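You operate a simulated robot arm through the tools that you are given. There is no shell and no other tool. Be economical: measure what you need, move in short steps, check, and stop when the job is done.

You run a simulated two-armed robot. Do the job below in one go: nothing can be reset, and whatever is moved stays where it is left.

JOB
Start the flash at power 5 and test it once.
Fine: flash main switch on and model key lit; wait for ready before you press the test key; leave the dump key alone.

The check looks at the end state, three seconds after you hand in, the way a careful person would. Anything else that was tipped, shoved, dropped, spilled or broken makes it a failure.

ROBOT AND FRAMES
Two 6-joint arms with fingered hands on one trunk, on a base that drives. Base frame: it is fixed to the floor where the robot stands at the start and does not move with it; the origin is under the middle of the robot, x ahead of it, y to its left, z up. Readings come in mm, degrees, newtons and seconds.
The left shoulder is at the start at [21, 170, 1429], the right one opposite. With the tool pointing down near the work surface each hand reaches from about 640 to 740 mm from the robot's upright axis, wherever it stands, measured 20 degrees to its own side. Places, roughly: flash dump key [700, -400, 1000]; flash main switch [800, -200, 1000]; flash model key [700, -300, 1000]; flash pack [800, -300, 900]; flash power dial [800, -200, 1000]; flash test key [700, -400, 1000]. Payload 4.4 kg a hand.
The tool frame of a hand sits at the grasp point between the pads (the TCP): z along the fingers, y along the line on which they close. The tips reach 33 mm beyond it. Largest opening 164 mm; the body of the gripper starts 93 mm behind the TCP. The gripper is a hand of 5 fingers: y runs from the thumb to the fingers, the wrist lies at [0, 0, -257] in the tool frame, and closing takes about 1.5 s.
Orientation is that of the tool frame in the base frame, as a unit quaternion [w, x, y, z]. With the fingers straight down and closing along the base's y, the tool's x points along the base's -x, its y along +y and its z along -z.

CONTROLS
- The arms move only by the tool apply_moves. It takes "left_steps", "right_steps" or both (then of equal length, played together; a hand with none holds still); each is a list of rows, each an object (a shift or turn left out is 0, a gripper value left out holds the last) with "dr": the turn, a rotation vector about the base's x, y, z in degrees, a list of three; "dp": the shift along the base's x, y, z in mm, a list of three; "hand": the opening, from 0 (shut) to 1 (fully open). In form: [{"dr": [wx, wy, wz], "dp": [tx, ty, tz], "hand": hand}, ...]. A call has 1 to 20 rows; each row is the pose to reach, as a shift and turn from the pose commanded when the call began. Rows are played at 5 a second. More than 50 mm and 8.6 degrees between two rows, or a gripper value outside its range, and nothing of the call is played. A pose out of reach is approached as far as the arm can. The call stops where the force on the tool passes 40 N (or 10 N more than at its start, if that is more) or the arm is blocked; 0.2 s more then pass. Each finger travels about 72 mm/s and halts on what it meets, pressing with about 34 N; the grip force reading is that of the motor and also rises with nothing between the fingers. The clock runs only during rows and for 0.2 s after the last one: add rows that repeat a pose to give the fingers time. The reply holds the time, the measured pose of the TCP, the force on the tool along the base axes, the opening and the grip force, in the units named above and with some noise, with the torque about the TCP (base axes, N m) and any sound that the robot's microphone picked up.
- Cameras (640 x 400 px; columns grow to the right, rows downward): "scene" is now at [91.3, -30.2, 1599.5]; the picture's right is [-0.34, -0.94, 0.00], its down [-0.56, 0.20, -0.80] and it looks along [0.76, -0.27, -0.60] (base axes); focal length 281 px, centre (320, 200). "left" rides on the left gripper at [-93, -1, -124] in its tool frame; the picture's right is [0.01, -1.00, 0.00], its down [0.80, 0.01, -0.60] and it looks along [0.60, 0.01, 0.80] (tool axes); focal length 275 px, centre (320, 200). "right" rides on the right gripper at [93, -1, -124] in its tool frame; the picture's right is [0.01, 1.00, 0.00], its down [-0.80, 0.01, -0.60] and it looks along [-0.60, 0.01, 0.80] (tool axes); focal length 275 px, centre (320, 200).
- get_image(camera): a new picture of that camera. The clock stands still meanwhile.
- move_column(by): slides the trunk up (or, below 0, down) by that many mm; the arms and the scene camera ride with it, the base frame stays. It gives what a move gives, with no picture.
- base_move(legs): drives the robot by 1 to 6 legs, each [ahead, left, turn to the left] in mm, mm and degrees, along the robot's own axes; the way and the turn of a leg run together, so that a leg with both is an arc; at most 1500 mm and 180 degrees a leg. The arms and the cameras ride along, it lands a little off, and it stops where it bumps. It gives what a move gives.
- hand_shape(shape, hand): the hand has 5 fingers and takes this shape, open, in about a second: jaw (thumb against the fingers, like two jaws); tri (thumb and two fingers); tip (a fingertip pinch); poke (one finger out to press); point (the index stretched); flat (the hand flat); cup (the hand cupped); fist (a fist). The gripper value then closes the fingers along that shape, each until it touches; the sizes above hold for jaw. It gives what a move gives, with no picture.
- head_to(pan, tilt): turns the head with the scene camera to pan (to the left, within 86 degrees either way) and tilt (down, from -29 to 69), counted from straight ahead of the robot. It gives what a move gives.
- locate(camera, pixels): for up to 12 pixels [column, row] of the newest picture of that camera ("zoom" is the newest enlarged one), the place [x, y, z] in the base frame of the surface seen there, good to about 2 mm. The clock stands still meanwhile.
- enlarge(camera, box): a new picture of the part [left, top, right, bottom] of that camera's present view, enlarged. The clock stands still meanwhile.
- sign_off(): hands the job in; it is judged then, once.

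Work in short steps. Measure before you move; look again where a grasp or a placing could have gone wrong, and mend it. You have 80 turns and 70 pictures in all, those below and enlarged ones among them. Open the grippers and draw the arms clear of the work before you hand the job in, unless the task says otherwise; then end with one line.

The tools are called after "Emit:" as name(argument=value, ...) on one line, values as JSON. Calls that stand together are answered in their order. apply_moves: Moves the arms, as the interface text tells. Its arguments: {"type":"object","properties":{"left_steps":{"type":"array","items":{"type":"object","properties":{"dr":{"type":"array","items":{"type":"number"}},"dp":{"type":"array","items":{"type":"number"}},"hand":{"type":"number"}}}},"right_steps":{"type":"array","items":{"type":"object","properties":{"dr":{"type":"array","items":{"type":"number"}},"dp":{"type":"array","items":{"type":"number"}},"hand":{"type":"number"}}}}},"required":[]} The other tools are called the same way: move_column (by) slides the trunk up or down; hand_shape (shape, hand) gives the hand a shape; base_move (legs) drives the base; head_to (pan, tilt) turns the head that bears the scene camera; get_image (camera) takes a picture; locate (camera, pixels) gives the place of the surface under pixels of a picture; enlarge (camera, box) takes an enlarged picture of a part of a camera's view; sign_off () hands the job in.

At the start:

```text
clock: 0.0
left_ee_pos: [670.1, 8.0, 1223.0]
left_tool_rot: [0.0, 0.0, 1.0, 0.0]
left_contact_force: [-0.1, 0.1, -0.2]
left_moment: [0.0, -0.01, 0.01]
left_gripper_width: 164.2
left_grasp_force: 0.0
left_shape: jaw
right_ee_pos: [464.8, -359.0, 999.7]
right_tool_rot: [0.001, 0.0, 1.0, 0.001]
right_contact_force: [-0.5, -0.4, -0.3]
right_moment: [0.02, 0.03, 0.02]
right_gripper_width: 163.9
right_grasp_force: 0.1
right_shape: jaw
trunk travel left (down, up): [-681.0, 61.0]
robot x, y, heading: [-2.0, 0.4, 0.0]
head pan, tilt: [-19.8, 36.6]
```

scene: 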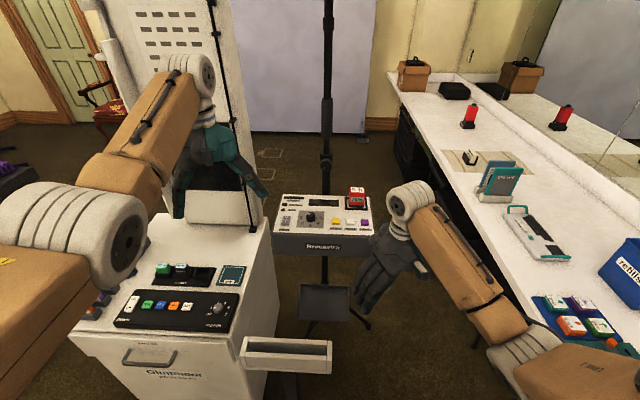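
right: 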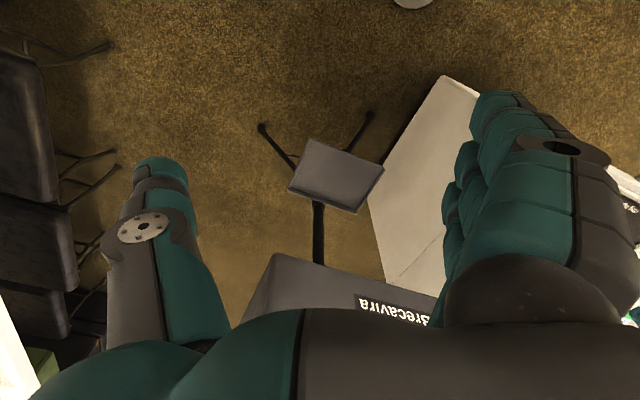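
left: 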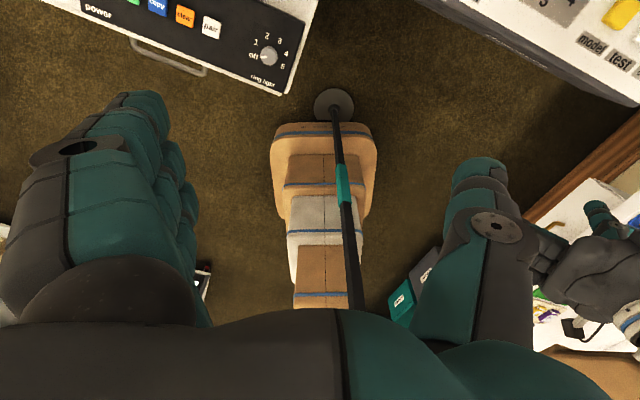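

The flash pack is at about (325,220) in the scene view. I enlarge it to read its controls.

Emit:
enlarge(camera="scene", box=[265, 180, 385, 260])

```text
5.00 times, centred on (325, 220) of scene
```

zoom: 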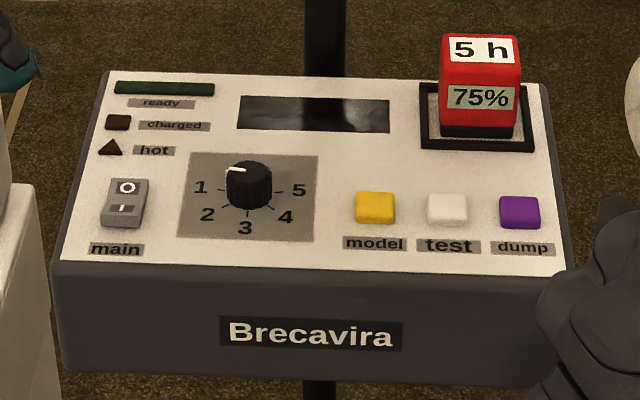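

The pack shows the main rocker, a dial (pointer near the upper left), model, test and dump keys, and the ready lamp. I measure them all.

Emit:
locate(camera="zoom", pixels=[[127, 187], [122, 209], [248, 170], [232, 169], [201, 187], [299, 190], [246, 228], [375, 202], [447, 204], [520, 207], [340, 240], [480, 60]])

Emit:
locate(camera="zoom", pixels=[[105, 75], [545, 85], [65, 258], [560, 268], [285, 18], [207, 215], [286, 217], [127, 230], [165, 200], [248, 205], [375, 230], [140, 89]])

```text
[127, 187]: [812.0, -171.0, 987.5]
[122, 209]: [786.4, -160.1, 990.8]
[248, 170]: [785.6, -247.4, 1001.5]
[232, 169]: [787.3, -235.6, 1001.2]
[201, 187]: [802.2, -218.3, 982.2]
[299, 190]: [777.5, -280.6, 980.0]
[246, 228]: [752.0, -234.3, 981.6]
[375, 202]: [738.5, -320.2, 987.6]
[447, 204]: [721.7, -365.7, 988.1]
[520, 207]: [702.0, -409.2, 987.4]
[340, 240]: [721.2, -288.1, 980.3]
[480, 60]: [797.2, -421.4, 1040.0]
```

```text
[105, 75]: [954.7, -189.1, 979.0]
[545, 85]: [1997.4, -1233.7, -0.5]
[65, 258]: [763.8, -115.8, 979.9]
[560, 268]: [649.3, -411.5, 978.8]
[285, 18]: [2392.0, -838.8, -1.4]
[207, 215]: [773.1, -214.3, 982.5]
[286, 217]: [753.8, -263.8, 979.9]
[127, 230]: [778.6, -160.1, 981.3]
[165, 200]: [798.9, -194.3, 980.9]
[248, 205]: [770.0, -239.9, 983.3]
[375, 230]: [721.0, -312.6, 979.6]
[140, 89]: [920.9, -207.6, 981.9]
```

The pack is turned about -21°. Its keys lie about 810 mm out, so the robot must drive about 110 mm closer. I check the obstacles ahead and below first.

Emit:
locate(camera="scene", pixels=[[70, 335], [235, 360], [240, 352], [330, 358], [300, 318], [350, 318], [240, 300], [255, 215], [368, 325], [390, 80], [520, 385], [325, 130]])

Emit:
head_to(pan=-10, tilt=65)

Emit:
get_image(camera="scene")

```text
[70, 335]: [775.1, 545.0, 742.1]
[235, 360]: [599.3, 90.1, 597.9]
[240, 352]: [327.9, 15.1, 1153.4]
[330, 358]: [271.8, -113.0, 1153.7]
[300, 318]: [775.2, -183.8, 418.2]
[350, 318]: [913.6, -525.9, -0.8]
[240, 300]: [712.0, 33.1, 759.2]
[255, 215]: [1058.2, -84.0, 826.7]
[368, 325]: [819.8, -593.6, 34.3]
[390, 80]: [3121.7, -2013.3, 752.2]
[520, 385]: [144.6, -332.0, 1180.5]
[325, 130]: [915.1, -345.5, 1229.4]
```

```text
clock: 0.9
left_ee_pos: [669.9, 9.6, 1222.7]
left_tool_rot: [0.0, 0.0, 1.0, 0.0]
left_contact_force: [-0.4, 0.2, 0.3]
left_moment: [0.02, -0.01, -0.03]
left_gripper_width: 163.6
left_grasp_force: 0.0
left_shape: jaw
right_ee_pos: [465.5, -360.3, 999.1]
right_tool_rot: [0.001, 0.0, 1.0, 0.001]
right_contact_force: [1.0, 0.3, -0.4]
right_moment: [0.01, -0.01, 0.02]
right_gripper_width: 163.9
right_grasp_force: 0.0
right_shape: jaw
trunk travel left (down, up): [-681.0, 61.0]
robot x, y, heading: [1.8, -2.0, 0.2]
head pan, tilt: [-10.0, 65.0]
```

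```text
65 pictures are left
```

scene: 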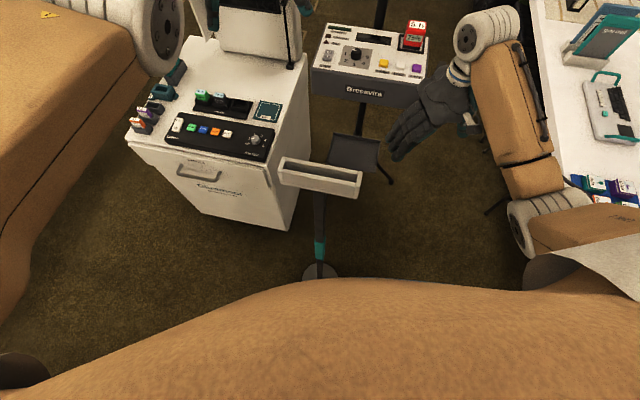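

A tray on a post appears close to the robot (disc at (320,272)). I measure it before driving.

Emit:
locate(camera="scene", pixels=[[320, 270], [319, 250], [320, 205], [280, 178], [362, 188], [357, 175], [230, 228], [370, 180], [540, 250], [340, 150], [300, 230], [320, 290]])

Emit:
get_image(camera="left")

Emit:
locate(camera="left", pixels=[[334, 105], [342, 180], [345, 240], [355, 300], [325, 140], [320, 280], [405, 290], [300, 125], [210, 70]])

```text
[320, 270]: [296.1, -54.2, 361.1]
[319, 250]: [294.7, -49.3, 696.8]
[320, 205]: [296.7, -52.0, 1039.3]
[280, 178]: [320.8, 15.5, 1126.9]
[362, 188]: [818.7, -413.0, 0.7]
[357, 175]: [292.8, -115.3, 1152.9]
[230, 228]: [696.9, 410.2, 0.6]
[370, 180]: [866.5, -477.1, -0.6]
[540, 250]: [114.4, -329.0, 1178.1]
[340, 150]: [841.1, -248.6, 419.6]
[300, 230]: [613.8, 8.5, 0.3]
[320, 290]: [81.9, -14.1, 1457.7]
```

```text
64 pictures are left
```

left: 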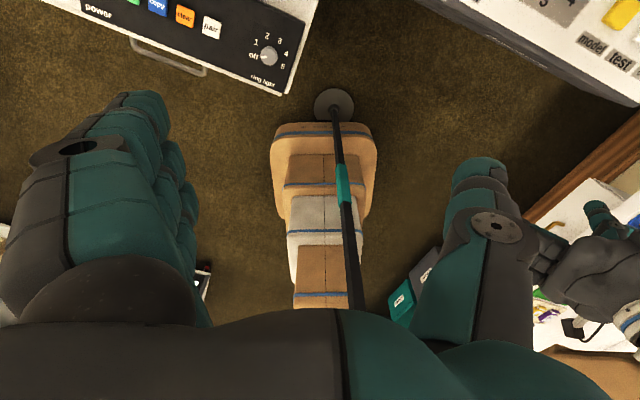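

```text
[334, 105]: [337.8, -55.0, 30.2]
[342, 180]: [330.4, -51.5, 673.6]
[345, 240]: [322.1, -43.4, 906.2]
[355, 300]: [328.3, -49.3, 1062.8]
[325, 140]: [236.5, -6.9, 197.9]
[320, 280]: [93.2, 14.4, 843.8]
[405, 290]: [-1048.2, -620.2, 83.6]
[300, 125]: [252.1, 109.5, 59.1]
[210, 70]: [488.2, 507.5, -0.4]
```

A free-standing stand (post about (310,-50), tray at z 1153) sits right ahead of the base, so I can't drive straight. I measure the chassis, the disc, the counter edge and the left arm to plan a way to the right of it.

Emit:
locate(camera="left", pixels=[[277, 135], [274, 160], [373, 135], [375, 165], [335, 128], [316, 103], [354, 106], [334, 90], [285, 200], [368, 210], [300, 270], [352, 265]])

Emit:
locate(camera="scene", pixels=[[532, 20], [575, 170], [590, 195], [500, 50], [360, 198], [283, 160], [362, 172], [160, 20], [100, 40], [30, 260], [460, 35], [505, 230]])

Emit:
head_to(pan=-60, tilt=55)

Emit:
get_image(camera="scene")

```text
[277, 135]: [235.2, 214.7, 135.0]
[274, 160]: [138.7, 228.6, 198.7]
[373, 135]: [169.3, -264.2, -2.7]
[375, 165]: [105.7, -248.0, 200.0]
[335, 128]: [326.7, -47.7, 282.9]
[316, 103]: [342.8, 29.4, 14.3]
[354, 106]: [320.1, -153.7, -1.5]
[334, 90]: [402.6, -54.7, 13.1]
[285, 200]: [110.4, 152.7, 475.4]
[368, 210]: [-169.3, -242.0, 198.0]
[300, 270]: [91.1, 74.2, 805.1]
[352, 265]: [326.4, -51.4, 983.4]
```

```text
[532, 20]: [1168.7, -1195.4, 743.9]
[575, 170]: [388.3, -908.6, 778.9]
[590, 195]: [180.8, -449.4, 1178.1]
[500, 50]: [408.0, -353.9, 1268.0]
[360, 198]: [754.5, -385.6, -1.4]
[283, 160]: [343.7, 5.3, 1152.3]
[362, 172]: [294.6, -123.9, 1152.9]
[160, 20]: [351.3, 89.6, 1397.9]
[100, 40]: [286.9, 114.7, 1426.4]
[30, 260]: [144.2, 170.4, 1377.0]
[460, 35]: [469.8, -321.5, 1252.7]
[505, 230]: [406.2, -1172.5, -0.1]
```

```text
clock: 2.1
left_ee_pos: [670.0, 9.4, 1222.9]
left_tool_rot: [0.0, 0.0, 1.0, 0.0]
left_contact_force: [-0.3, -0.7, 0.0]
left_moment: [-0.02, 0.0, 0.0]
left_gripper_width: 164.1
left_grasp_force: 0.0
left_shape: jaw
right_ee_pos: [464.2, -359.9, 999.6]
right_tool_rot: [0.001, 0.0, 1.0, 0.001]
right_contact_force: [-1.2, -0.5, 1.0]
right_moment: [0.02, 0.01, 0.01]
right_gripper_width: 164.1
right_grasp_force: 0.0
right_shape: jaw
trunk travel left (down, up): [-681.0, 61.0]
robot x, y, heading: [-0.7, -1.2, -0.2]
head pan, tilt: [-60.0, 55.0]
```

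```text
63 pictures are left
```

scene: 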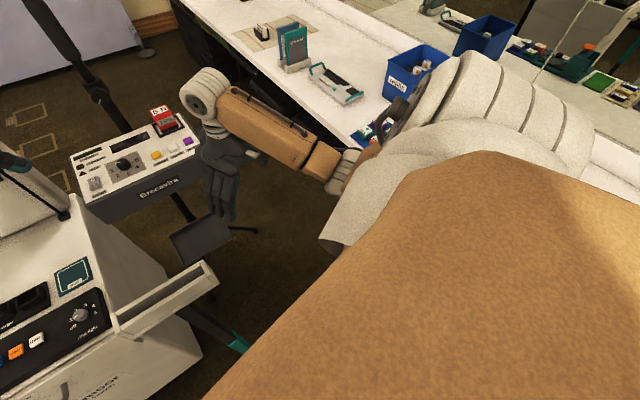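

The base is about ±245 wide, so passing right of the stand means standing near y=-400 and using the left arm. I check the counter on the right and where its items stand.

Emit:
locate(camera="scene", pixels=[[250, 60], [310, 110], [340, 130], [355, 142], [290, 35], [335, 85], [400, 60], [445, 50], [370, 125], [330, 185], [410, 90], [300, 240]])

Emit:
head_to(pan=-85, tilt=45)

Emit:
get_image(camera="scene")

Emit:
get_image(camera="right")

Emit:
locate(camera="right", pixels=[[40, 80], [60, 200], [90, 45], [10, 330], [30, 370], [90, 160], [110, 40], [40, 290], [412, 2], [200, 100], [90, 300]])

```text
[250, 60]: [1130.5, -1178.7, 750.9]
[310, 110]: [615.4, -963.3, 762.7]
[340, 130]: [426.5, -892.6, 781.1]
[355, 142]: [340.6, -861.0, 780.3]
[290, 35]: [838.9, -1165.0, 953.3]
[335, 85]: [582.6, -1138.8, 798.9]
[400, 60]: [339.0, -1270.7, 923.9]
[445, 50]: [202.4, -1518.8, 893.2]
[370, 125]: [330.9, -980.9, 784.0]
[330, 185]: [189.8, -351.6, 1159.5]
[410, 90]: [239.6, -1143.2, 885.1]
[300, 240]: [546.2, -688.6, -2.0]
```

```text
clock: 3.0
left_ee_pos: [670.1, 9.7, 1223.3]
left_tool_rot: [-0.001, 0.0, 1.0, 0.0]
left_contact_force: [0.6, 1.0, -0.2]
left_moment: [-0.03, -0.02, 0.02]
left_gripper_width: 164.1
left_grasp_force: 0.0
left_shape: jaw
right_ee_pos: [464.3, -358.1, 998.3]
right_tool_rot: [0.001, 0.001, 1.0, 0.001]
right_contact_force: [-0.2, 0.8, 0.5]
right_moment: [0.03, 0.01, -0.01]
right_gripper_width: 164.0
right_grasp_force: 0.1
right_shape: jaw
trunk travel left (down, up): [-681.0, 61.0]
robot x, y, heading: [1.1, 0.1, 0.2]
head pan, tilt: [-85.0, 45.0]
```

```text
62 pictures are left
```

scene: 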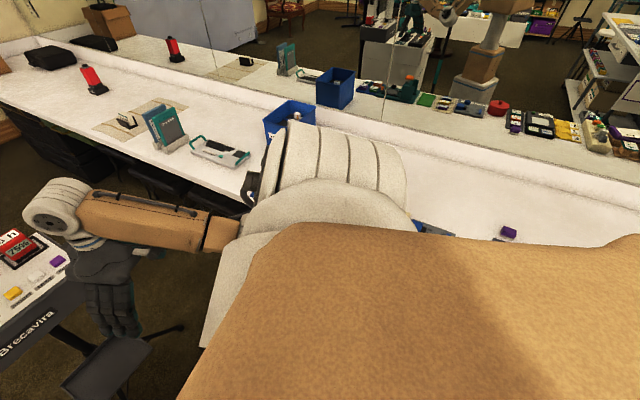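

```text
61 pictures are left
```

right: 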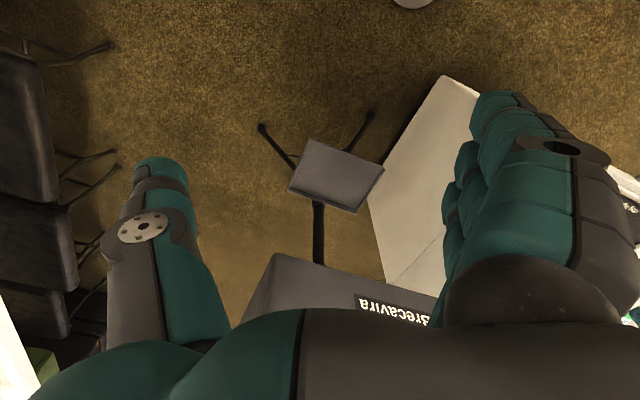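

```text
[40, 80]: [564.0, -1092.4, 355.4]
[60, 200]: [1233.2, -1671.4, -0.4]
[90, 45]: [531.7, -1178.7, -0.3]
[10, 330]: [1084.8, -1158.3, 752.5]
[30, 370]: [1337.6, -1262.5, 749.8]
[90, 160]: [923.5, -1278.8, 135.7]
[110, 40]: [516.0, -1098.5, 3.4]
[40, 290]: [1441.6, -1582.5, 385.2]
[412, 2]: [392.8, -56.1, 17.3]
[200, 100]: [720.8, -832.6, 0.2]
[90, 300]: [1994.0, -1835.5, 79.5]
```

The counter, pack and cart all lie in a frame turned about -21°. My plan is to back up 80 mm, go right 262 mm and turn -21°, then check that the stand is clear before going ahead.

Emit:
base_move(legs=[[-80, 0, 0], [0, -262, 0], [0, 0, -21]])

Emit:
head_to(pan=15, tilt=50)

Emit:
get_image(camera="scene")

Emit:
get_image(camera="left")

```text
clock: 6.7
left_ee_pos: [553.0, -491.8, 1221.8]
left_tool_rot: [0.0, 0.178, 0.984, -0.001]
left_contact_force: [0.2, -0.6, -0.5]
left_moment: [0.01, -0.02, -0.02]
left_gripper_width: 164.2
left_grasp_force: 0.1
left_shape: jaw
right_ee_pos: [230.4, -763.3, 999.0]
right_tool_rot: [0.001, 0.179, 0.984, 0.001]
right_contact_force: [0.0, 0.0, 0.7]
right_moment: [0.05, 0.0, 0.01]
right_gripper_width: 163.9
right_grasp_force: 0.0
right_shape: jaw
trunk travel left (down, up): [-681.0, 61.0]
robot x, y, heading: [-78.3, -263.6, -20.7]
head pan, tilt: [-85.0, 45.0]
```

```text
clock: 8.4
left_ee_pos: [552.7, -490.7, 1223.5]
left_tool_rot: [0.001, 0.179, 0.984, 0.0]
left_contact_force: [-1.2, 0.8, -1.0]
left_moment: [-0.02, -0.03, -0.01]
left_gripper_width: 163.6
left_grasp_force: 0.1
left_shape: jaw
right_ee_pos: [231.1, -764.3, 998.8]
right_tool_rot: [0.001, 0.178, 0.984, 0.0]
right_contact_force: [0.1, 0.6, 0.3]
right_moment: [0.0, 0.0, 0.01]
right_gripper_width: 163.7
right_grasp_force: 0.0
right_shape: jaw
trunk travel left (down, up): [-681.0, 61.0]
robot x, y, heading: [-78.8, -265.9, -20.6]
head pan, tilt: [15.0, 50.0]
```

```text
60 pictures are left
```

scene: 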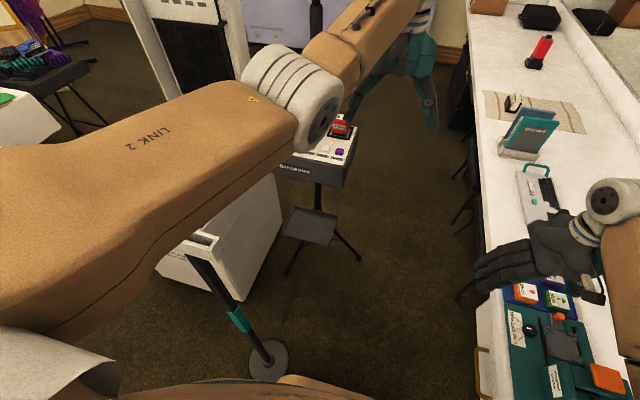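

```text
59 pictures are left
```

left: 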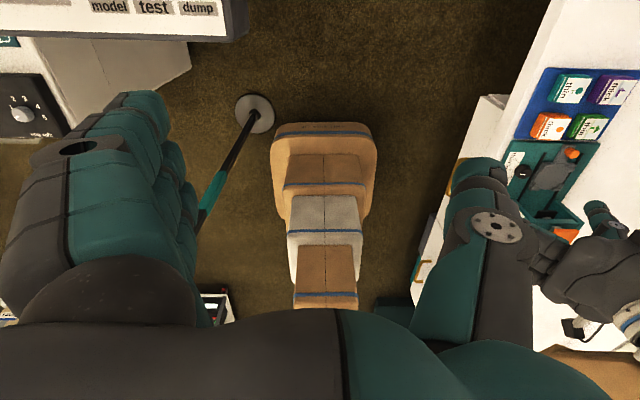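

The disc spans columns 235–275 in the left view and the base edge is at about column 272. I measure both before going ahead.

Emit:
locate(camera="left", pixels=[[237, 112], [273, 112], [255, 96], [262, 131], [276, 135], [273, 160], [372, 135], [376, 165], [440, 180], [420, 275], [530, 40]])

Emit:
locate(camera="scene", pixels=[[287, 362], [268, 343], [250, 362], [232, 300], [200, 250], [217, 237], [160, 250], [475, 350], [530, 290], [570, 320], [485, 290]])

```text
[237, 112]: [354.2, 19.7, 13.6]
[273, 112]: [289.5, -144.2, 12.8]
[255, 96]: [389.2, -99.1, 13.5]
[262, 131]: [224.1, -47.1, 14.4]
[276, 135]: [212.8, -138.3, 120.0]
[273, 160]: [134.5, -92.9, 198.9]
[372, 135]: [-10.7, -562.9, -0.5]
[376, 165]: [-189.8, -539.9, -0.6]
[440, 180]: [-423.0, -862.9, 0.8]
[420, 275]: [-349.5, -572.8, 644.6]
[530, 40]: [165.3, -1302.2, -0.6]
```

```text
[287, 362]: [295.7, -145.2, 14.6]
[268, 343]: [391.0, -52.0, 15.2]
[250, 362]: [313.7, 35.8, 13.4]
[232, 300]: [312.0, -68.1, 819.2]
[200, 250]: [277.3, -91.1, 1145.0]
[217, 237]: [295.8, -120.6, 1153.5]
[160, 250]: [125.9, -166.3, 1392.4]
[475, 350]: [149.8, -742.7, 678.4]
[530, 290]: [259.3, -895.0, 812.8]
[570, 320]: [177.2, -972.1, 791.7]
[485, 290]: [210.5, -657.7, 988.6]
```

The disc's right edge is at w≈-33 and the base's left edge at about -40 to -30, too tight. I go right 40 mm more first (the counter face is still about 80 mm off), then ahead 165 mm.

Emit:
base_move(legs=[[0, -40, 0], [165, 0, 0]])

Emit:
get_image(camera="scene")

Emit:
get_image(camera="left")

```text
clock: 10.3
left_ee_pos: [692.7, -590.0, 1221.9]
left_tool_rot: [0.0, 0.181, 0.983, 0.0]
left_contact_force: [0.8, -0.4, -1.1]
left_moment: [0.01, 0.03, -0.07]
left_gripper_width: 163.8
left_grasp_force: 0.1
left_shape: jaw
right_ee_pos: [369.8, -861.2, 999.5]
right_tool_rot: [0.001, 0.18, 0.984, 0.001]
right_contact_force: [-0.5, -0.9, -0.8]
right_moment: [0.04, 0.0, -0.04]
right_gripper_width: 163.9
right_grasp_force: 0.1
right_shape: jaw
trunk travel left (down, up): [-681.0, 61.0]
robot x, y, heading: [64.6, -355.8, -20.9]
head pan, tilt: [15.0, 50.0]
```

```text
58 pictures are left
```

scene: 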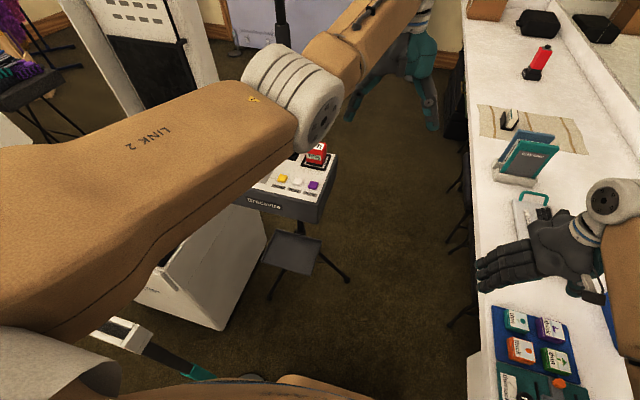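

```text
57 pictures are left
```

left: 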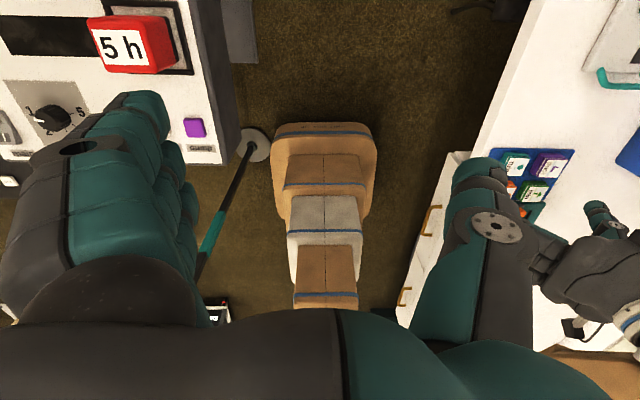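

The base is in place and clear: robot at (64.6,-355.8,-20.9°). Now I give the left hand the tip shape while it's high and free, and look at it.

Emit:
hand_shape(hand="left", shape="tip")

Emit:
apply_moves(left_steps=[{"hand": 0.3}, {"hand": 0.3}, {"hand": 0.3}, {"hand": 0.3}, {"hand": 0.3}])

Emit:
get_image(camera="left")

Emit:
get_image(camera="scene")

```text
clock: 11.2
left_ee_pos: [691.4, -588.3, 1222.5]
left_tool_rot: [0.0, 0.18, 0.984, 0.0]
left_contact_force: [-0.2, -0.4, -0.2]
left_moment: [0.02, 0.02, 0.01]
left_gripper_width: 164.0
left_grasp_force: 0.0
left_shape: tip
right_ee_pos: [369.2, -859.3, 998.0]
right_tool_rot: [0.002, 0.181, 0.984, 0.001]
right_contact_force: [-0.1, -0.6, -0.3]
right_moment: [0.01, 0.0, 0.0]
right_gripper_width: 163.8
right_grasp_force: 0.1
right_shape: jaw
trunk travel left (down, up): [-681.0, 61.0]
robot x, y, heading: [63.1, -358.1, -21.0]
head pan, tilt: [15.0, 50.0]
```

```text
clock: 12.4
left_ee_pos: [692.3, -589.1, 1223.1]
left_tool_rot: [0.0, 0.181, 0.983, 0.0]
left_contact_force: [-0.1, 0.2, 0.5]
left_moment: [-0.01, 0.01, 0.0]
left_gripper_width: 49.9
left_grasp_force: 0.1
left_shape: tip
right_ee_pos: [369.0, -859.5, 999.9]
right_tool_rot: [0.001, 0.18, 0.984, 0.001]
right_contact_force: [0.0, 0.1, -0.9]
right_moment: [0.0, 0.0, 0.02]
right_gripper_width: 164.2
right_grasp_force: 0.0
right_shape: jaw
trunk travel left (down, up): [-681.0, 61.0]
robot x, y, heading: [62.4, -360.2, -20.8]
head pan, tilt: [15.0, 50.0]
```

```text
56 pictures are left
```

left: 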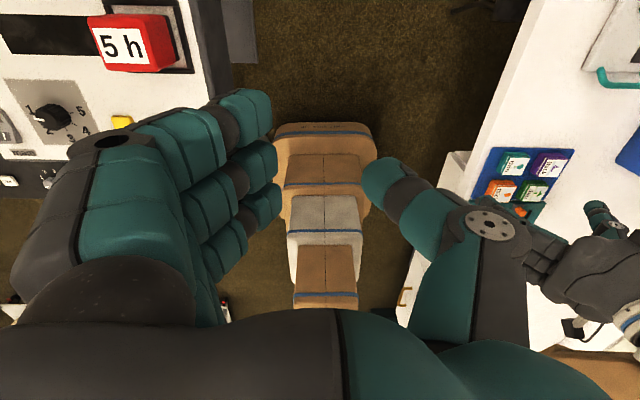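

```text
55 pictures are left
```

scene: 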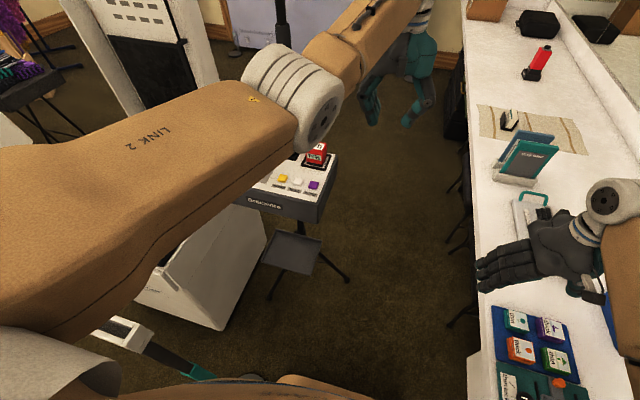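

I locate the fingertips of the pinch shape to know where they sit relative to the TCP.

Emit:
locate(camera="left", pixels=[[265, 105], [250, 97], [272, 155], [276, 195], [242, 240], [370, 175], [395, 185], [245, 130], [20, 118], [47, 115], [38, 122], [80, 112]])

Emit:
enlarge(camera="left", box=[0, 60, 160, 160])

```text
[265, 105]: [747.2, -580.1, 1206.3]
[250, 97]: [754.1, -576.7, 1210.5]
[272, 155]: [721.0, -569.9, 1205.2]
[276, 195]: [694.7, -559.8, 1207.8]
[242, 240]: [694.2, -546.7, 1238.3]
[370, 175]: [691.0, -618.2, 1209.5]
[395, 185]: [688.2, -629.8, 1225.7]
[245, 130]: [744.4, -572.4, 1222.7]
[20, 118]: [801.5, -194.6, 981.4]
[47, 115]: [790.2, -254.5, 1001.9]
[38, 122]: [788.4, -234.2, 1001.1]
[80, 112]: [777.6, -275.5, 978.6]
```

```text
4.00 times, centred on (80, 110) of left
```

zoom: 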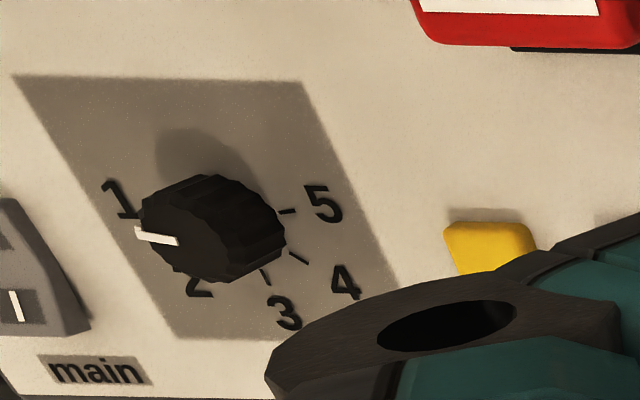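

Index/middle/ring tips sit at w≈+28 and the thumb at w≈-28, so the pinch centre is about 9 mm ahead of the TCP. I move above the dial at constant height.

Emit:
apply_moves(left_steps=[{"dp": [11, 43, 0], "hand": 0.4}, {"dp": [22, 86, 0]}, {"dp": [33, 129, 0]}, {"dp": [43, 172, 0]}, {"dp": [54, 215, 0]}, {"dp": [65, 258, 0]}, {"dp": [76, 301, 0]}, {"dp": [86, 344, 0]}, {"dp": [86, 344, 0]}])

Emit:
get_image(camera="left")

Emit:
get_image(camera="scene")

```text
clock: 14.4
left_ee_pos: [823.6, -252.8, 1207.0]
left_tool_rot: [0.0, 0.18, 0.984, 0.0]
left_contact_force: [-0.6, -0.5, 0.4]
left_moment: [0.05, -0.01, -0.02]
left_gripper_width: 65.1
left_grasp_force: 0.1
left_shape: tip
left hand out of reach, approached as far as the arm can: row 1, 2, 3, 4, 5, 6, 7, 8, 9
right_ee_pos: [369.2, -860.6, 997.5]
right_tool_rot: [-0.001, 0.181, 0.984, 0.001]
right_contact_force: [0.7, -0.4, 0.5]
right_moment: [0.01, 0.0, -0.03]
right_gripper_width: 163.8
right_grasp_force: 0.1
right_shape: jaw
trunk travel left (down, up): [-681.0, 61.0]
robot x, y, heading: [63.1, -361.4, -21.0]
head pan, tilt: [15.0, 50.0]
```

```text
53 pictures are left
```

left: 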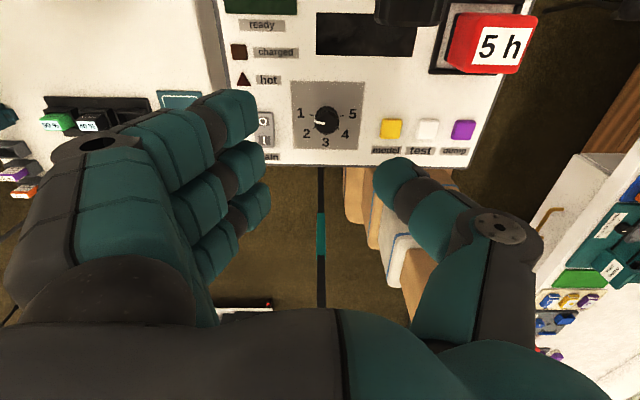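

```text
52 pictures are left
```

scene: 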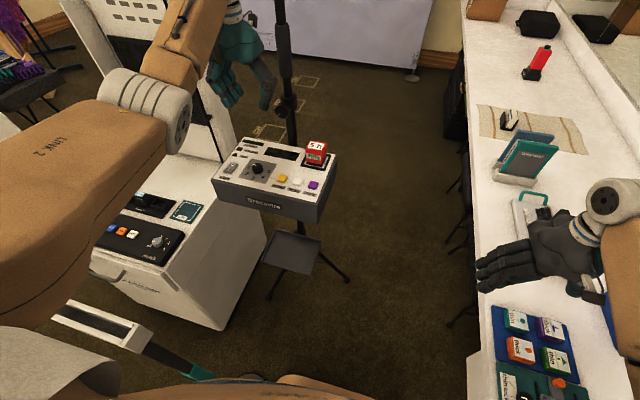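

The arm couldn't fold in that far at z 1223; lower down it should reach. I measure the dial precisely from this straight-on view first.

Emit:
enlarge(camera="left", box=[240, 0, 480, 150])

Emit:
locate(camera="zoom", pixels=[[232, 275], [215, 310], [235, 352], [262, 310], [198, 328], [235, 310], [405, 343], [500, 345], [592, 345], [65, 320], [68, 373], [675, 60]])

Emit:
locate(camera="left", pixels=[[255, 110], [265, 155], [265, 200], [375, 175], [400, 5], [325, 122], [348, 113], [301, 113], [325, 143], [345, 134], [305, 134], [264, 118]])

```text
2.67 times, centred on (360, 75) of left
```

zoom: 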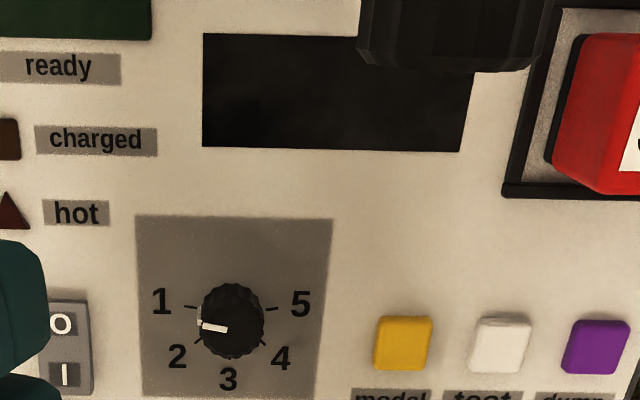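

```text
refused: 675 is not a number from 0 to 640
```

```text
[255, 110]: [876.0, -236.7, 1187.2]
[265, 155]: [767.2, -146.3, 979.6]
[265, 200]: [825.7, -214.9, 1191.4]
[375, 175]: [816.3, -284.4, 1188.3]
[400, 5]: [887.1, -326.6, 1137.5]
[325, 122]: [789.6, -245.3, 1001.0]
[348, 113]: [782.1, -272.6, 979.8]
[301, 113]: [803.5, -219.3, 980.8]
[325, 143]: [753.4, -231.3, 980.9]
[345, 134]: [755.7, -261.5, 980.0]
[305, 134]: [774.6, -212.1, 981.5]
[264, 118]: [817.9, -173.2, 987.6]
```

The labels fit a circle centred at (783,-243): "1" at 20° above left, 55° per step, so 1→5 is about 221° counterclockwise. The pole collar is near (887,-327), so I'll only use yaw on the side away from it. I descend to about z 1100 and yaw +20.

Emit:
apply_moves(left_steps=[{"dp": [0, 0, -40]}, {"dp": [0, 0, -80]}, {"dp": [0, 0, -110]}, {"dp": [-2, 1, -120], "dr": [0, 0, 7]}, {"dp": [-4, 2, -120], "dr": [0, 0, 14]}, {"dp": [-5, 2.5, -120], "dr": [0, 0, 20]}, {"dp": [-5, 2.5, -120], "dr": [0, 0, 20]}])

Emit:
get_image(camera="left")

Emit:
get_image(camera="scene")

```text
clock: 16.0
left_ee_pos: [818.5, -247.9, 1085.0]
left_tool_rot: [0.0, 0.006, 1.0, 0.0]
left_contact_force: [-0.3, 0.2, -0.1]
left_moment: [0.02, 0.0, 0.04]
left_gripper_width: 64.9
left_grasp_force: 0.0
left_shape: tip
right_ee_pos: [368.4, -859.2, 999.2]
right_tool_rot: [0.001, 0.18, 0.984, 0.001]
right_contact_force: [0.8, -0.6, -0.3]
right_moment: [-0.01, 0.01, -0.04]
right_gripper_width: 164.0
right_grasp_force: 0.0
right_shape: jaw
trunk travel left (down, up): [-681.0, 61.0]
robot x, y, heading: [60.1, -357.5, -20.8]
head pan, tilt: [15.0, 50.0]
```

```text
50 pictures are left
```

left: 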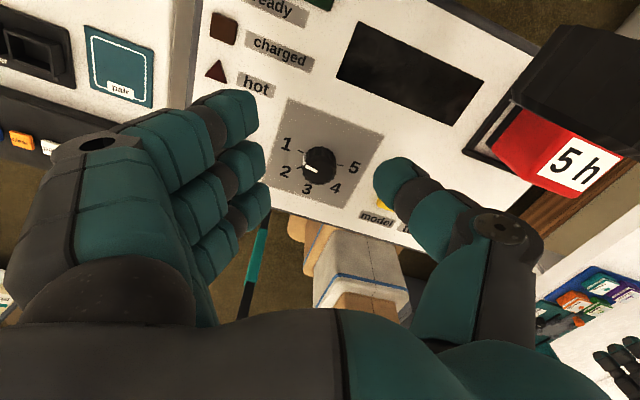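

```text
49 pictures are left
```

scene: 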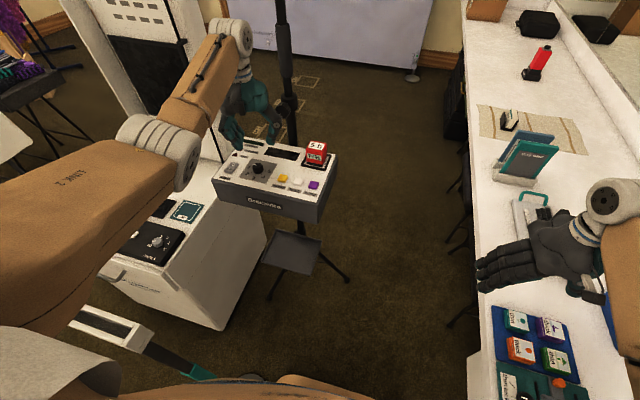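

Now it is reachable, at (818.5,-248,1085). I shift back to centre the pinch over the dial at (774,-242) and lower to 1050.

Emit:
apply_moves(left_steps=[{"dp": [-22, 3, 0]}, {"dp": [-44.5, 5.5, 0]}, {"dp": [-44.5, 5.5, -20]}, {"dp": [-44.5, 5.5, -35]}, {"dp": [-44.5, 5.5, -35]}])

Emit:
get_image(camera="left")

Emit:
enlarge(camera="scene", box=[180, 60, 340, 220])

```text
clock: 17.2
left_ee_pos: [774.7, -243.8, 1051.6]
left_tool_rot: [-0.001, 0.007, 1.0, -0.001]
left_contact_force: [-0.9, -0.1, 0.1]
left_moment: [0.0, 0.05, -0.02]
left_gripper_width: 65.0
left_grasp_force: 0.0
left_shape: tip
right_ee_pos: [368.2, -860.5, 998.6]
right_tool_rot: [0.002, 0.181, 0.983, 0.001]
right_contact_force: [0.3, 0.3, -0.1]
right_moment: [-0.02, 0.0, -0.03]
right_gripper_width: 163.9
right_grasp_force: 0.1
right_shape: jaw
trunk travel left (down, up): [-681.0, 61.0]
robot x, y, heading: [59.7, -359.3, -21.0]
head pan, tilt: [15.0, 50.0]
```

```text
48 pictures are left
```

left: 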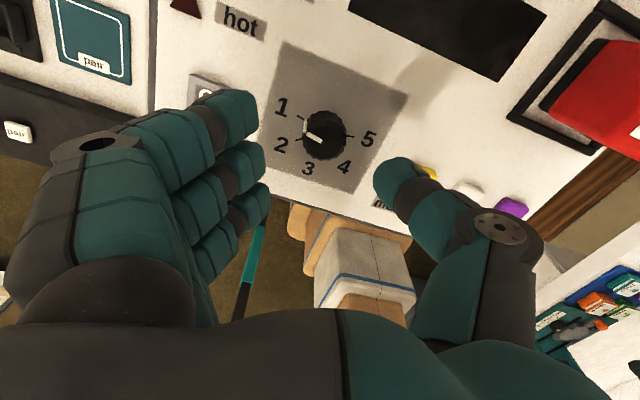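

```text
2.50 times, centred on (260, 140) of scene
```

zoom: 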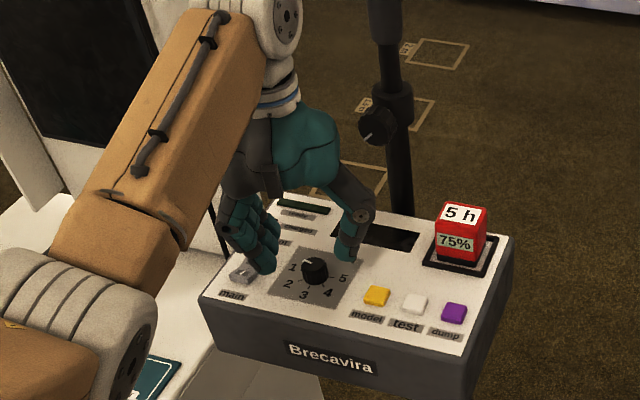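

I check the tip positions against the knob in this frame.

Emit:
locate(camera="left", pixels=[[255, 115], [262, 158], [266, 195], [375, 178], [325, 112], [347, 132], [303, 140], [325, 157], [325, 135], [205, 85], [252, 95], [390, 160]])

Emit:
enlarge(camera="left", box=[240, 80, 400, 180])

```text
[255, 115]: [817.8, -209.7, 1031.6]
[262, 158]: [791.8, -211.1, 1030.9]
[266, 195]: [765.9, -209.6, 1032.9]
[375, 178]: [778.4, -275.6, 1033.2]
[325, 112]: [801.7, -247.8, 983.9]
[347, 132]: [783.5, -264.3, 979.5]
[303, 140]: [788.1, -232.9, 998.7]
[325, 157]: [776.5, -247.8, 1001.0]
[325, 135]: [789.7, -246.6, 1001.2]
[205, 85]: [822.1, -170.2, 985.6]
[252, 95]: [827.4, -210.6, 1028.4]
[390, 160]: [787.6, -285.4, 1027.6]
```

```text
4.00 times, centred on (320, 130) of left
```

zoom: 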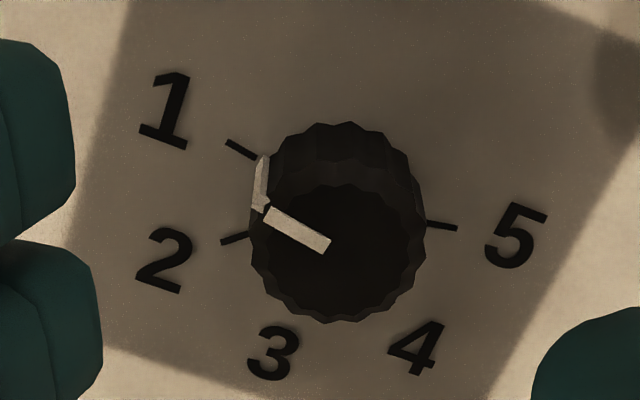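

The knob centre is about (784.5,-246) and the pointer is exactly at tick 1. I shift -2.5 in y and descend to TCP 1020, staying open.

Emit:
apply_moves(left_steps=[{"dp": [1, -2, -10]}, {"dp": [1, -2, -20]}, {"dp": [1, -2, -28]}, {"dp": [1, -2, -32]}, {"dp": [1, -2, -32]}])

Emit:
get_image(camera="left")

Emit:
enlarge(camera="scene", box=[210, 100, 310, 200])

```text
clock: 18.4
left_ee_pos: [774.6, -244.2, 1018.0]
left_tool_rot: [0.0, 0.007, 1.0, -0.001]
left_contact_force: [0.0, -0.5, 0.2]
left_moment: [0.02, -0.01, 0.0]
left_gripper_width: 64.9
left_grasp_force: 0.0
left_shape: tip
right_ee_pos: [367.9, -860.7, 999.3]
right_tool_rot: [0.001, 0.181, 0.983, 0.001]
right_contact_force: [0.4, -0.3, -0.2]
right_moment: [0.03, 0.01, 0.03]
right_gripper_width: 164.3
right_grasp_force: 0.0
right_shape: jaw
trunk travel left (down, up): [-681.0, 61.0]
robot x, y, heading: [63.9, -359.9, -20.8]
head pan, tilt: [15.0, 50.0]
```

```text
45 pictures are left
```

left: 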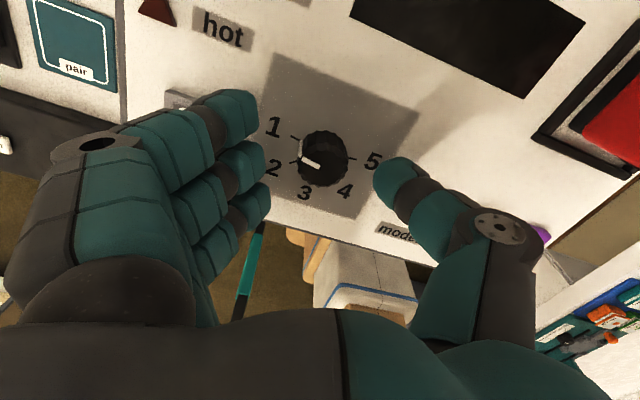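

```text
4.00 times, centred on (260, 150) of scene
```

zoom: 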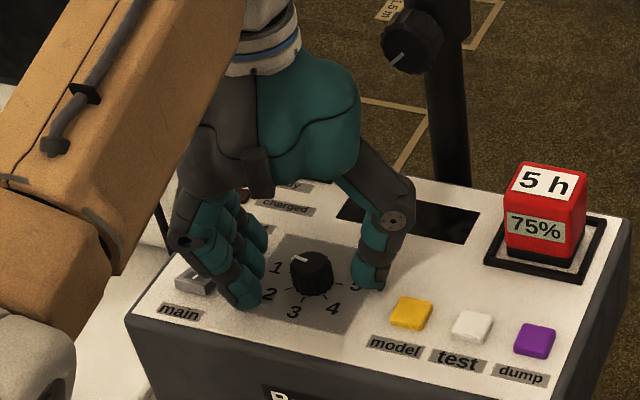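

I measure the tip heights from the scene zoom.

Emit:
locate(camera="zoom", pixels=[[368, 285], [372, 275], [243, 302], [235, 295], [262, 245], [312, 262], [310, 290], [372, 293]])

```text
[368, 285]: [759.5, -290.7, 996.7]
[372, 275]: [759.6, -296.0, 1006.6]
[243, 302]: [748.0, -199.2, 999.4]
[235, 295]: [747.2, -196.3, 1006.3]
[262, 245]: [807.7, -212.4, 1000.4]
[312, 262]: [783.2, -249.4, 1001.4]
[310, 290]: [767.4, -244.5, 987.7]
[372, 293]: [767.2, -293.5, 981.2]
```

Tips bottom out at about z 995 and the thumb is centred nearly on the TCP. I shift +5 x, -2.5 y, -6 z, then close on the knob.

Emit:
apply_moves(left_steps=[{"dp": [5, -2.5, 0]}, {"dp": [5, -2.5, -6]}, {"dp": [5, -2.5, -6], "hand": 0.25}, {"dp": [5, -2.5, -6], "hand": 0.15}, {"dp": [5, -2.5, -6], "hand": 0.1}, {"dp": [5, -2.5, -6], "hand": 0.1}, {"dp": [5, -2.5, -6], "hand": 0.1}])

Emit:
get_image(camera="left")

Emit:
enlarge(camera="scene", box=[210, 100, 310, 200])

```text
clock: 20.0
left_ee_pos: [781.4, -240.9, 1014.8]
left_tool_rot: [0.002, 0.005, 1.0, 0.002]
left_contact_force: [5.3, 23.9, 22.7]
left_moment: [1.3, 1.01, -0.2]
left_gripper_width: 21.1
left_grasp_force: 34.0
left_shape: tip
right_ee_pos: [368.6, -857.8, 999.9]
right_tool_rot: [0.002, 0.18, 0.984, 0.0]
right_contact_force: [-1.2, 0.4, 0.2]
right_moment: [-0.02, -0.01, 0.02]
right_gripper_width: 163.8
right_grasp_force: 0.2
right_shape: jaw
trunk travel left (down, up): [-681.0, 61.0]
robot x, y, heading: [61.3, -359.6, -21.1]
head pan, tilt: [15.0, 50.0]
```

```text
43 pictures are left
```

left: 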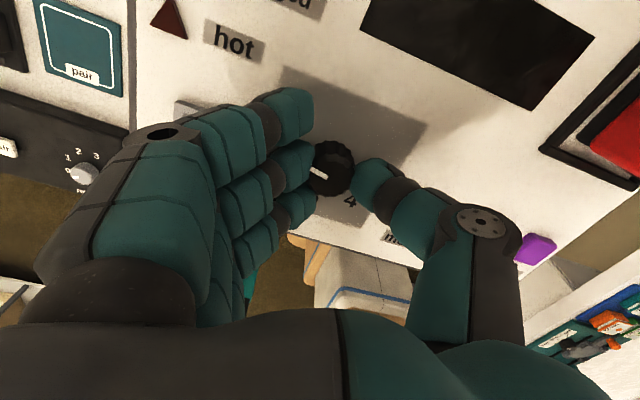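

```text
4.00 times, centred on (260, 150) of scene
```

zoom: 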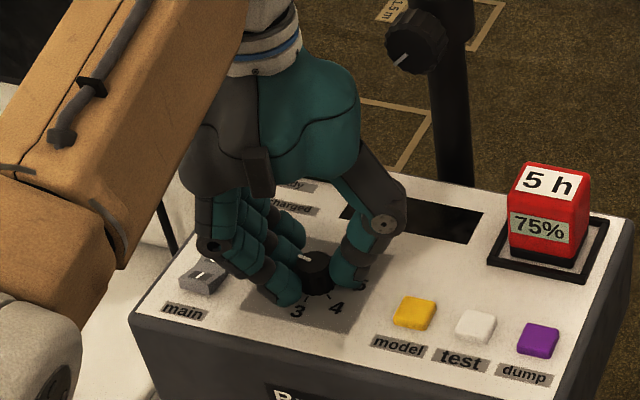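

The knob is gripped, but there is 24 N sideways and 23 N upward load. I relieve it with +5 y and +4 z while holding.

Emit:
apply_moves(left_steps=[{"dp": [0, 2.5, 3]}, {"dp": [0, 5, 5]}, {"dp": [0, 5, 5]}])

```text
clock: 20.8
left_ee_pos: [781.1, -239.5, 1016.3]
left_tool_rot: [-0.002, 0.007, 1.0, 0.0]
left_contact_force: [4.9, 11.8, -5.5]
left_moment: [0.63, -0.28, 0.17]
left_gripper_width: 20.3
left_grasp_force: 34.0
left_shape: tip
right_ee_pos: [369.8, -858.8, 998.7]
right_tool_rot: [0.0, 0.18, 0.984, 0.0]
right_contact_force: [-1.1, 0.2, 0.3]
right_moment: [-0.03, -0.03, -0.01]
right_gripper_width: 163.5
right_grasp_force: 0.0
right_shape: jaw
trunk travel left (down, up): [-681.0, 61.0]
robot x, y, heading: [61.9, -362.8, -20.6]
head pan, tilt: [15.0, 50.0]
```

Load is small now. I rotate counterclockwise 56° about the knob and check whether the pointer follows.

Emit:
apply_moves(left_steps=[{"dp": [-0.8, 0.5, 0], "dr": [0, 0, 8]}, {"dp": [-1.5, -0.2, 0], "dr": [0, 0, 16]}, {"dp": [-2.1, -0.9, 0], "dr": [0, 0, 24]}, {"dp": [-2.7, -1.8, 0], "dr": [0, 0, 32]}, {"dp": [-3, -2.7, 0], "dr": [0, 0, 40]}, {"dp": [-3.3, -3.6, 0], "dr": [0, 0, 48]}, {"dp": [-3.4, -4.6, 0], "dr": [0, 0, 56]}, {"dp": [-3.4, -4.6, 0], "dr": [0, 0, 56]}])

Emit:
get_image(camera="left")

Emit:
enlarge(camera="scene", box=[210, 100, 310, 200])

```text
clock: 22.6
left_ee_pos: [777.0, -247.6, 1015.4]
left_tool_rot: [-0.003, -0.463, 0.886, 0.001]
left_contact_force: [-4.3, 0.2, -19.6]
left_moment: [0.08, 0.38, -0.02]
left_gripper_width: 19.5
left_grasp_force: 33.9
left_shape: tip
right_ee_pos: [370.7, -859.0, 998.9]
right_tool_rot: [0.0, 0.18, 0.984, 0.0]
right_contact_force: [0.9, -0.1, -0.3]
right_moment: [0.02, 0.0, -0.01]
right_gripper_width: 163.9
right_grasp_force: 0.1
right_shape: jaw
trunk travel left (down, up): [-681.0, 61.0]
robot x, y, heading: [64.2, -361.7, -20.8]
head pan, tilt: [15.0, 50.0]
```

```text
41 pictures are left
```

left: 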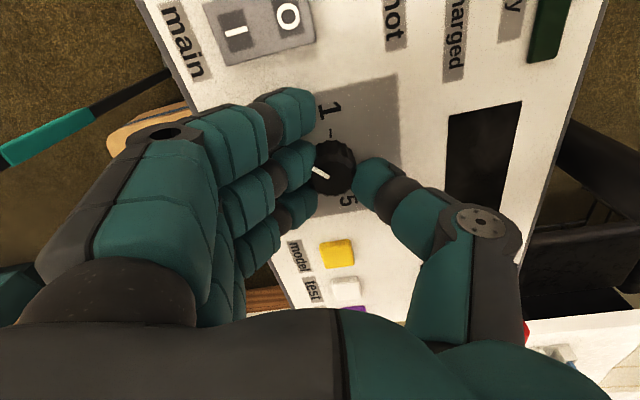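

```text
4.00 times, centred on (260, 150) of scene
```

zoom: 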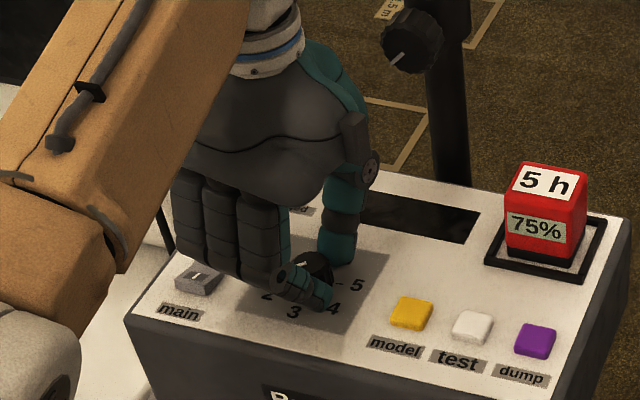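

The pointer turns rigidly with the hand. I relax the z pull by 2 mm and continue to 112° total.

Emit:
apply_moves(left_steps=[{"dp": [0, 0, -2]}, {"dp": [0, -1, -2], "dr": [0, 0, 8]}, {"dp": [0.1, -2, -2], "dr": [0, 0, 16]}, {"dp": [0.4, -2.9, -2], "dr": [0, 0, 24]}, {"dp": [0.8, -3.8, -2], "dr": [0, 0, 32]}, {"dp": [1.3, -4.6, -2], "dr": [0, 0, 40]}, {"dp": [1.9, -5.4, -2], "dr": [0, 0, 48]}, {"dp": [2.6, -6, -2], "dr": [0, 0, 56]}, {"dp": [2.6, -6, -2], "dr": [0, 0, 56]}])

Emit:
get_image(camera="left")

```text
clock: 23.3
left_ee_pos: [783.2, -245.7, 1016.8]
left_tool_rot: [-0.013, -0.524, 0.852, 0.006]
left_contact_force: [-30.6, 0.5, 25.0]
left_moment: [1.44, 0.68, 0.35]
left_gripper_width: 18.3
left_grasp_force: 33.9
left_shape: tip
left hand out of reach, approached as far as the arm can: row 2, 3
right_ee_pos: [366.6, -858.6, 1000.7]
right_tool_rot: [0.003, 0.179, 0.984, 0.001]
right_contact_force: [1.2, 0.7, 0.3]
right_moment: [-0.02, 0.07, -0.02]
right_gripper_width: 164.1
right_grasp_force: 0.1
right_shape: jaw
trunk travel left (down, up): [-681.0, 61.0]
robot x, y, heading: [64.2, -358.6, -20.7]
head pan, tilt: [15.0, 50.0]
stopped in row 3 (left hand): the force on the tool passed its limit at 54 N (the readings are from after the stop); the commanded pose is now the measured one
```

```text
39 pictures are left
```

left: 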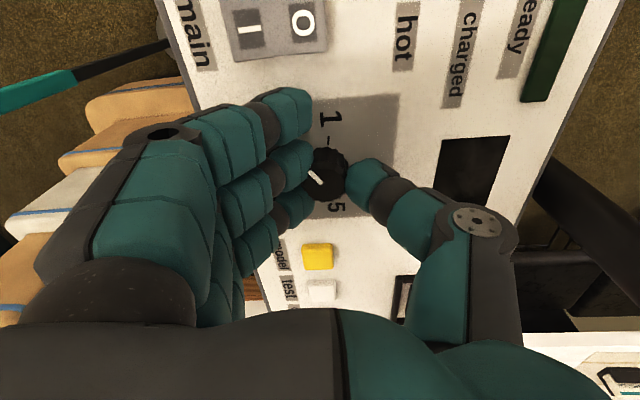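

The wrist limit is at about yaw +84, so the knob has turned about 64°. I release, lift and level, then wind back to the other side for another stroke.

Emit:
apply_moves(left_steps=[{"hand": 0.4}, {"dp": [-3, 0, 0], "hand": 0.4}, {"dp": [-5, 0, 0], "dr": [0, -1.5, 0]}, {"dp": [-5, 0, 12], "dr": [0, -1.5, 0]}, {"dp": [-5, 0, 24], "dr": [0, -1.5, 0]}, {"dp": [-5, 0, 24], "dr": [0, -1.5, 0]}])

Emit:
enlarge(camera="left", box=[240, 80, 400, 240])

```text
clock: 24.7
left_ee_pos: [794.8, -241.7, 1032.9]
left_tool_rot: [-0.001, -0.521, 0.853, -0.002]
left_contact_force: [-0.2, 0.6, -0.1]
left_moment: [-0.01, 0.01, 0.0]
left_gripper_width: 65.0
left_grasp_force: 0.1
left_shape: tip
left hand out of reach, approached as far as the arm can: row 3, 4, 5, 6
right_ee_pos: [368.9, -859.2, 999.2]
right_tool_rot: [0.0, 0.18, 0.984, 0.0]
right_contact_force: [0.1, -0.6, 0.0]
right_moment: [-0.02, -0.01, -0.01]
right_gripper_width: 163.6
right_grasp_force: 0.0
right_shape: jaw
trunk travel left (down, up): [-681.0, 61.0]
robot x, y, heading: [60.9, -360.5, -20.7]
head pan, tilt: [15.0, 50.0]
```

```text
2.50 times, centred on (320, 160) of left
```

zoom: 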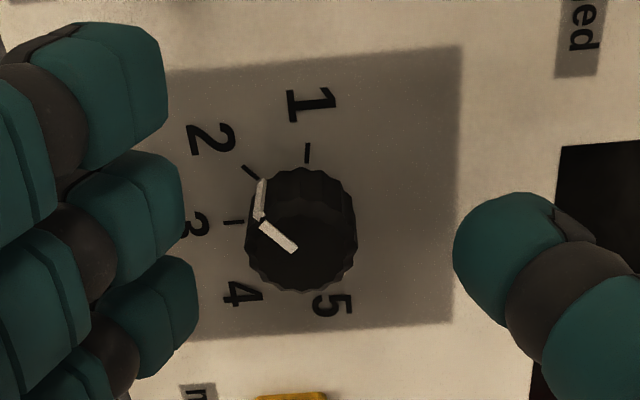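

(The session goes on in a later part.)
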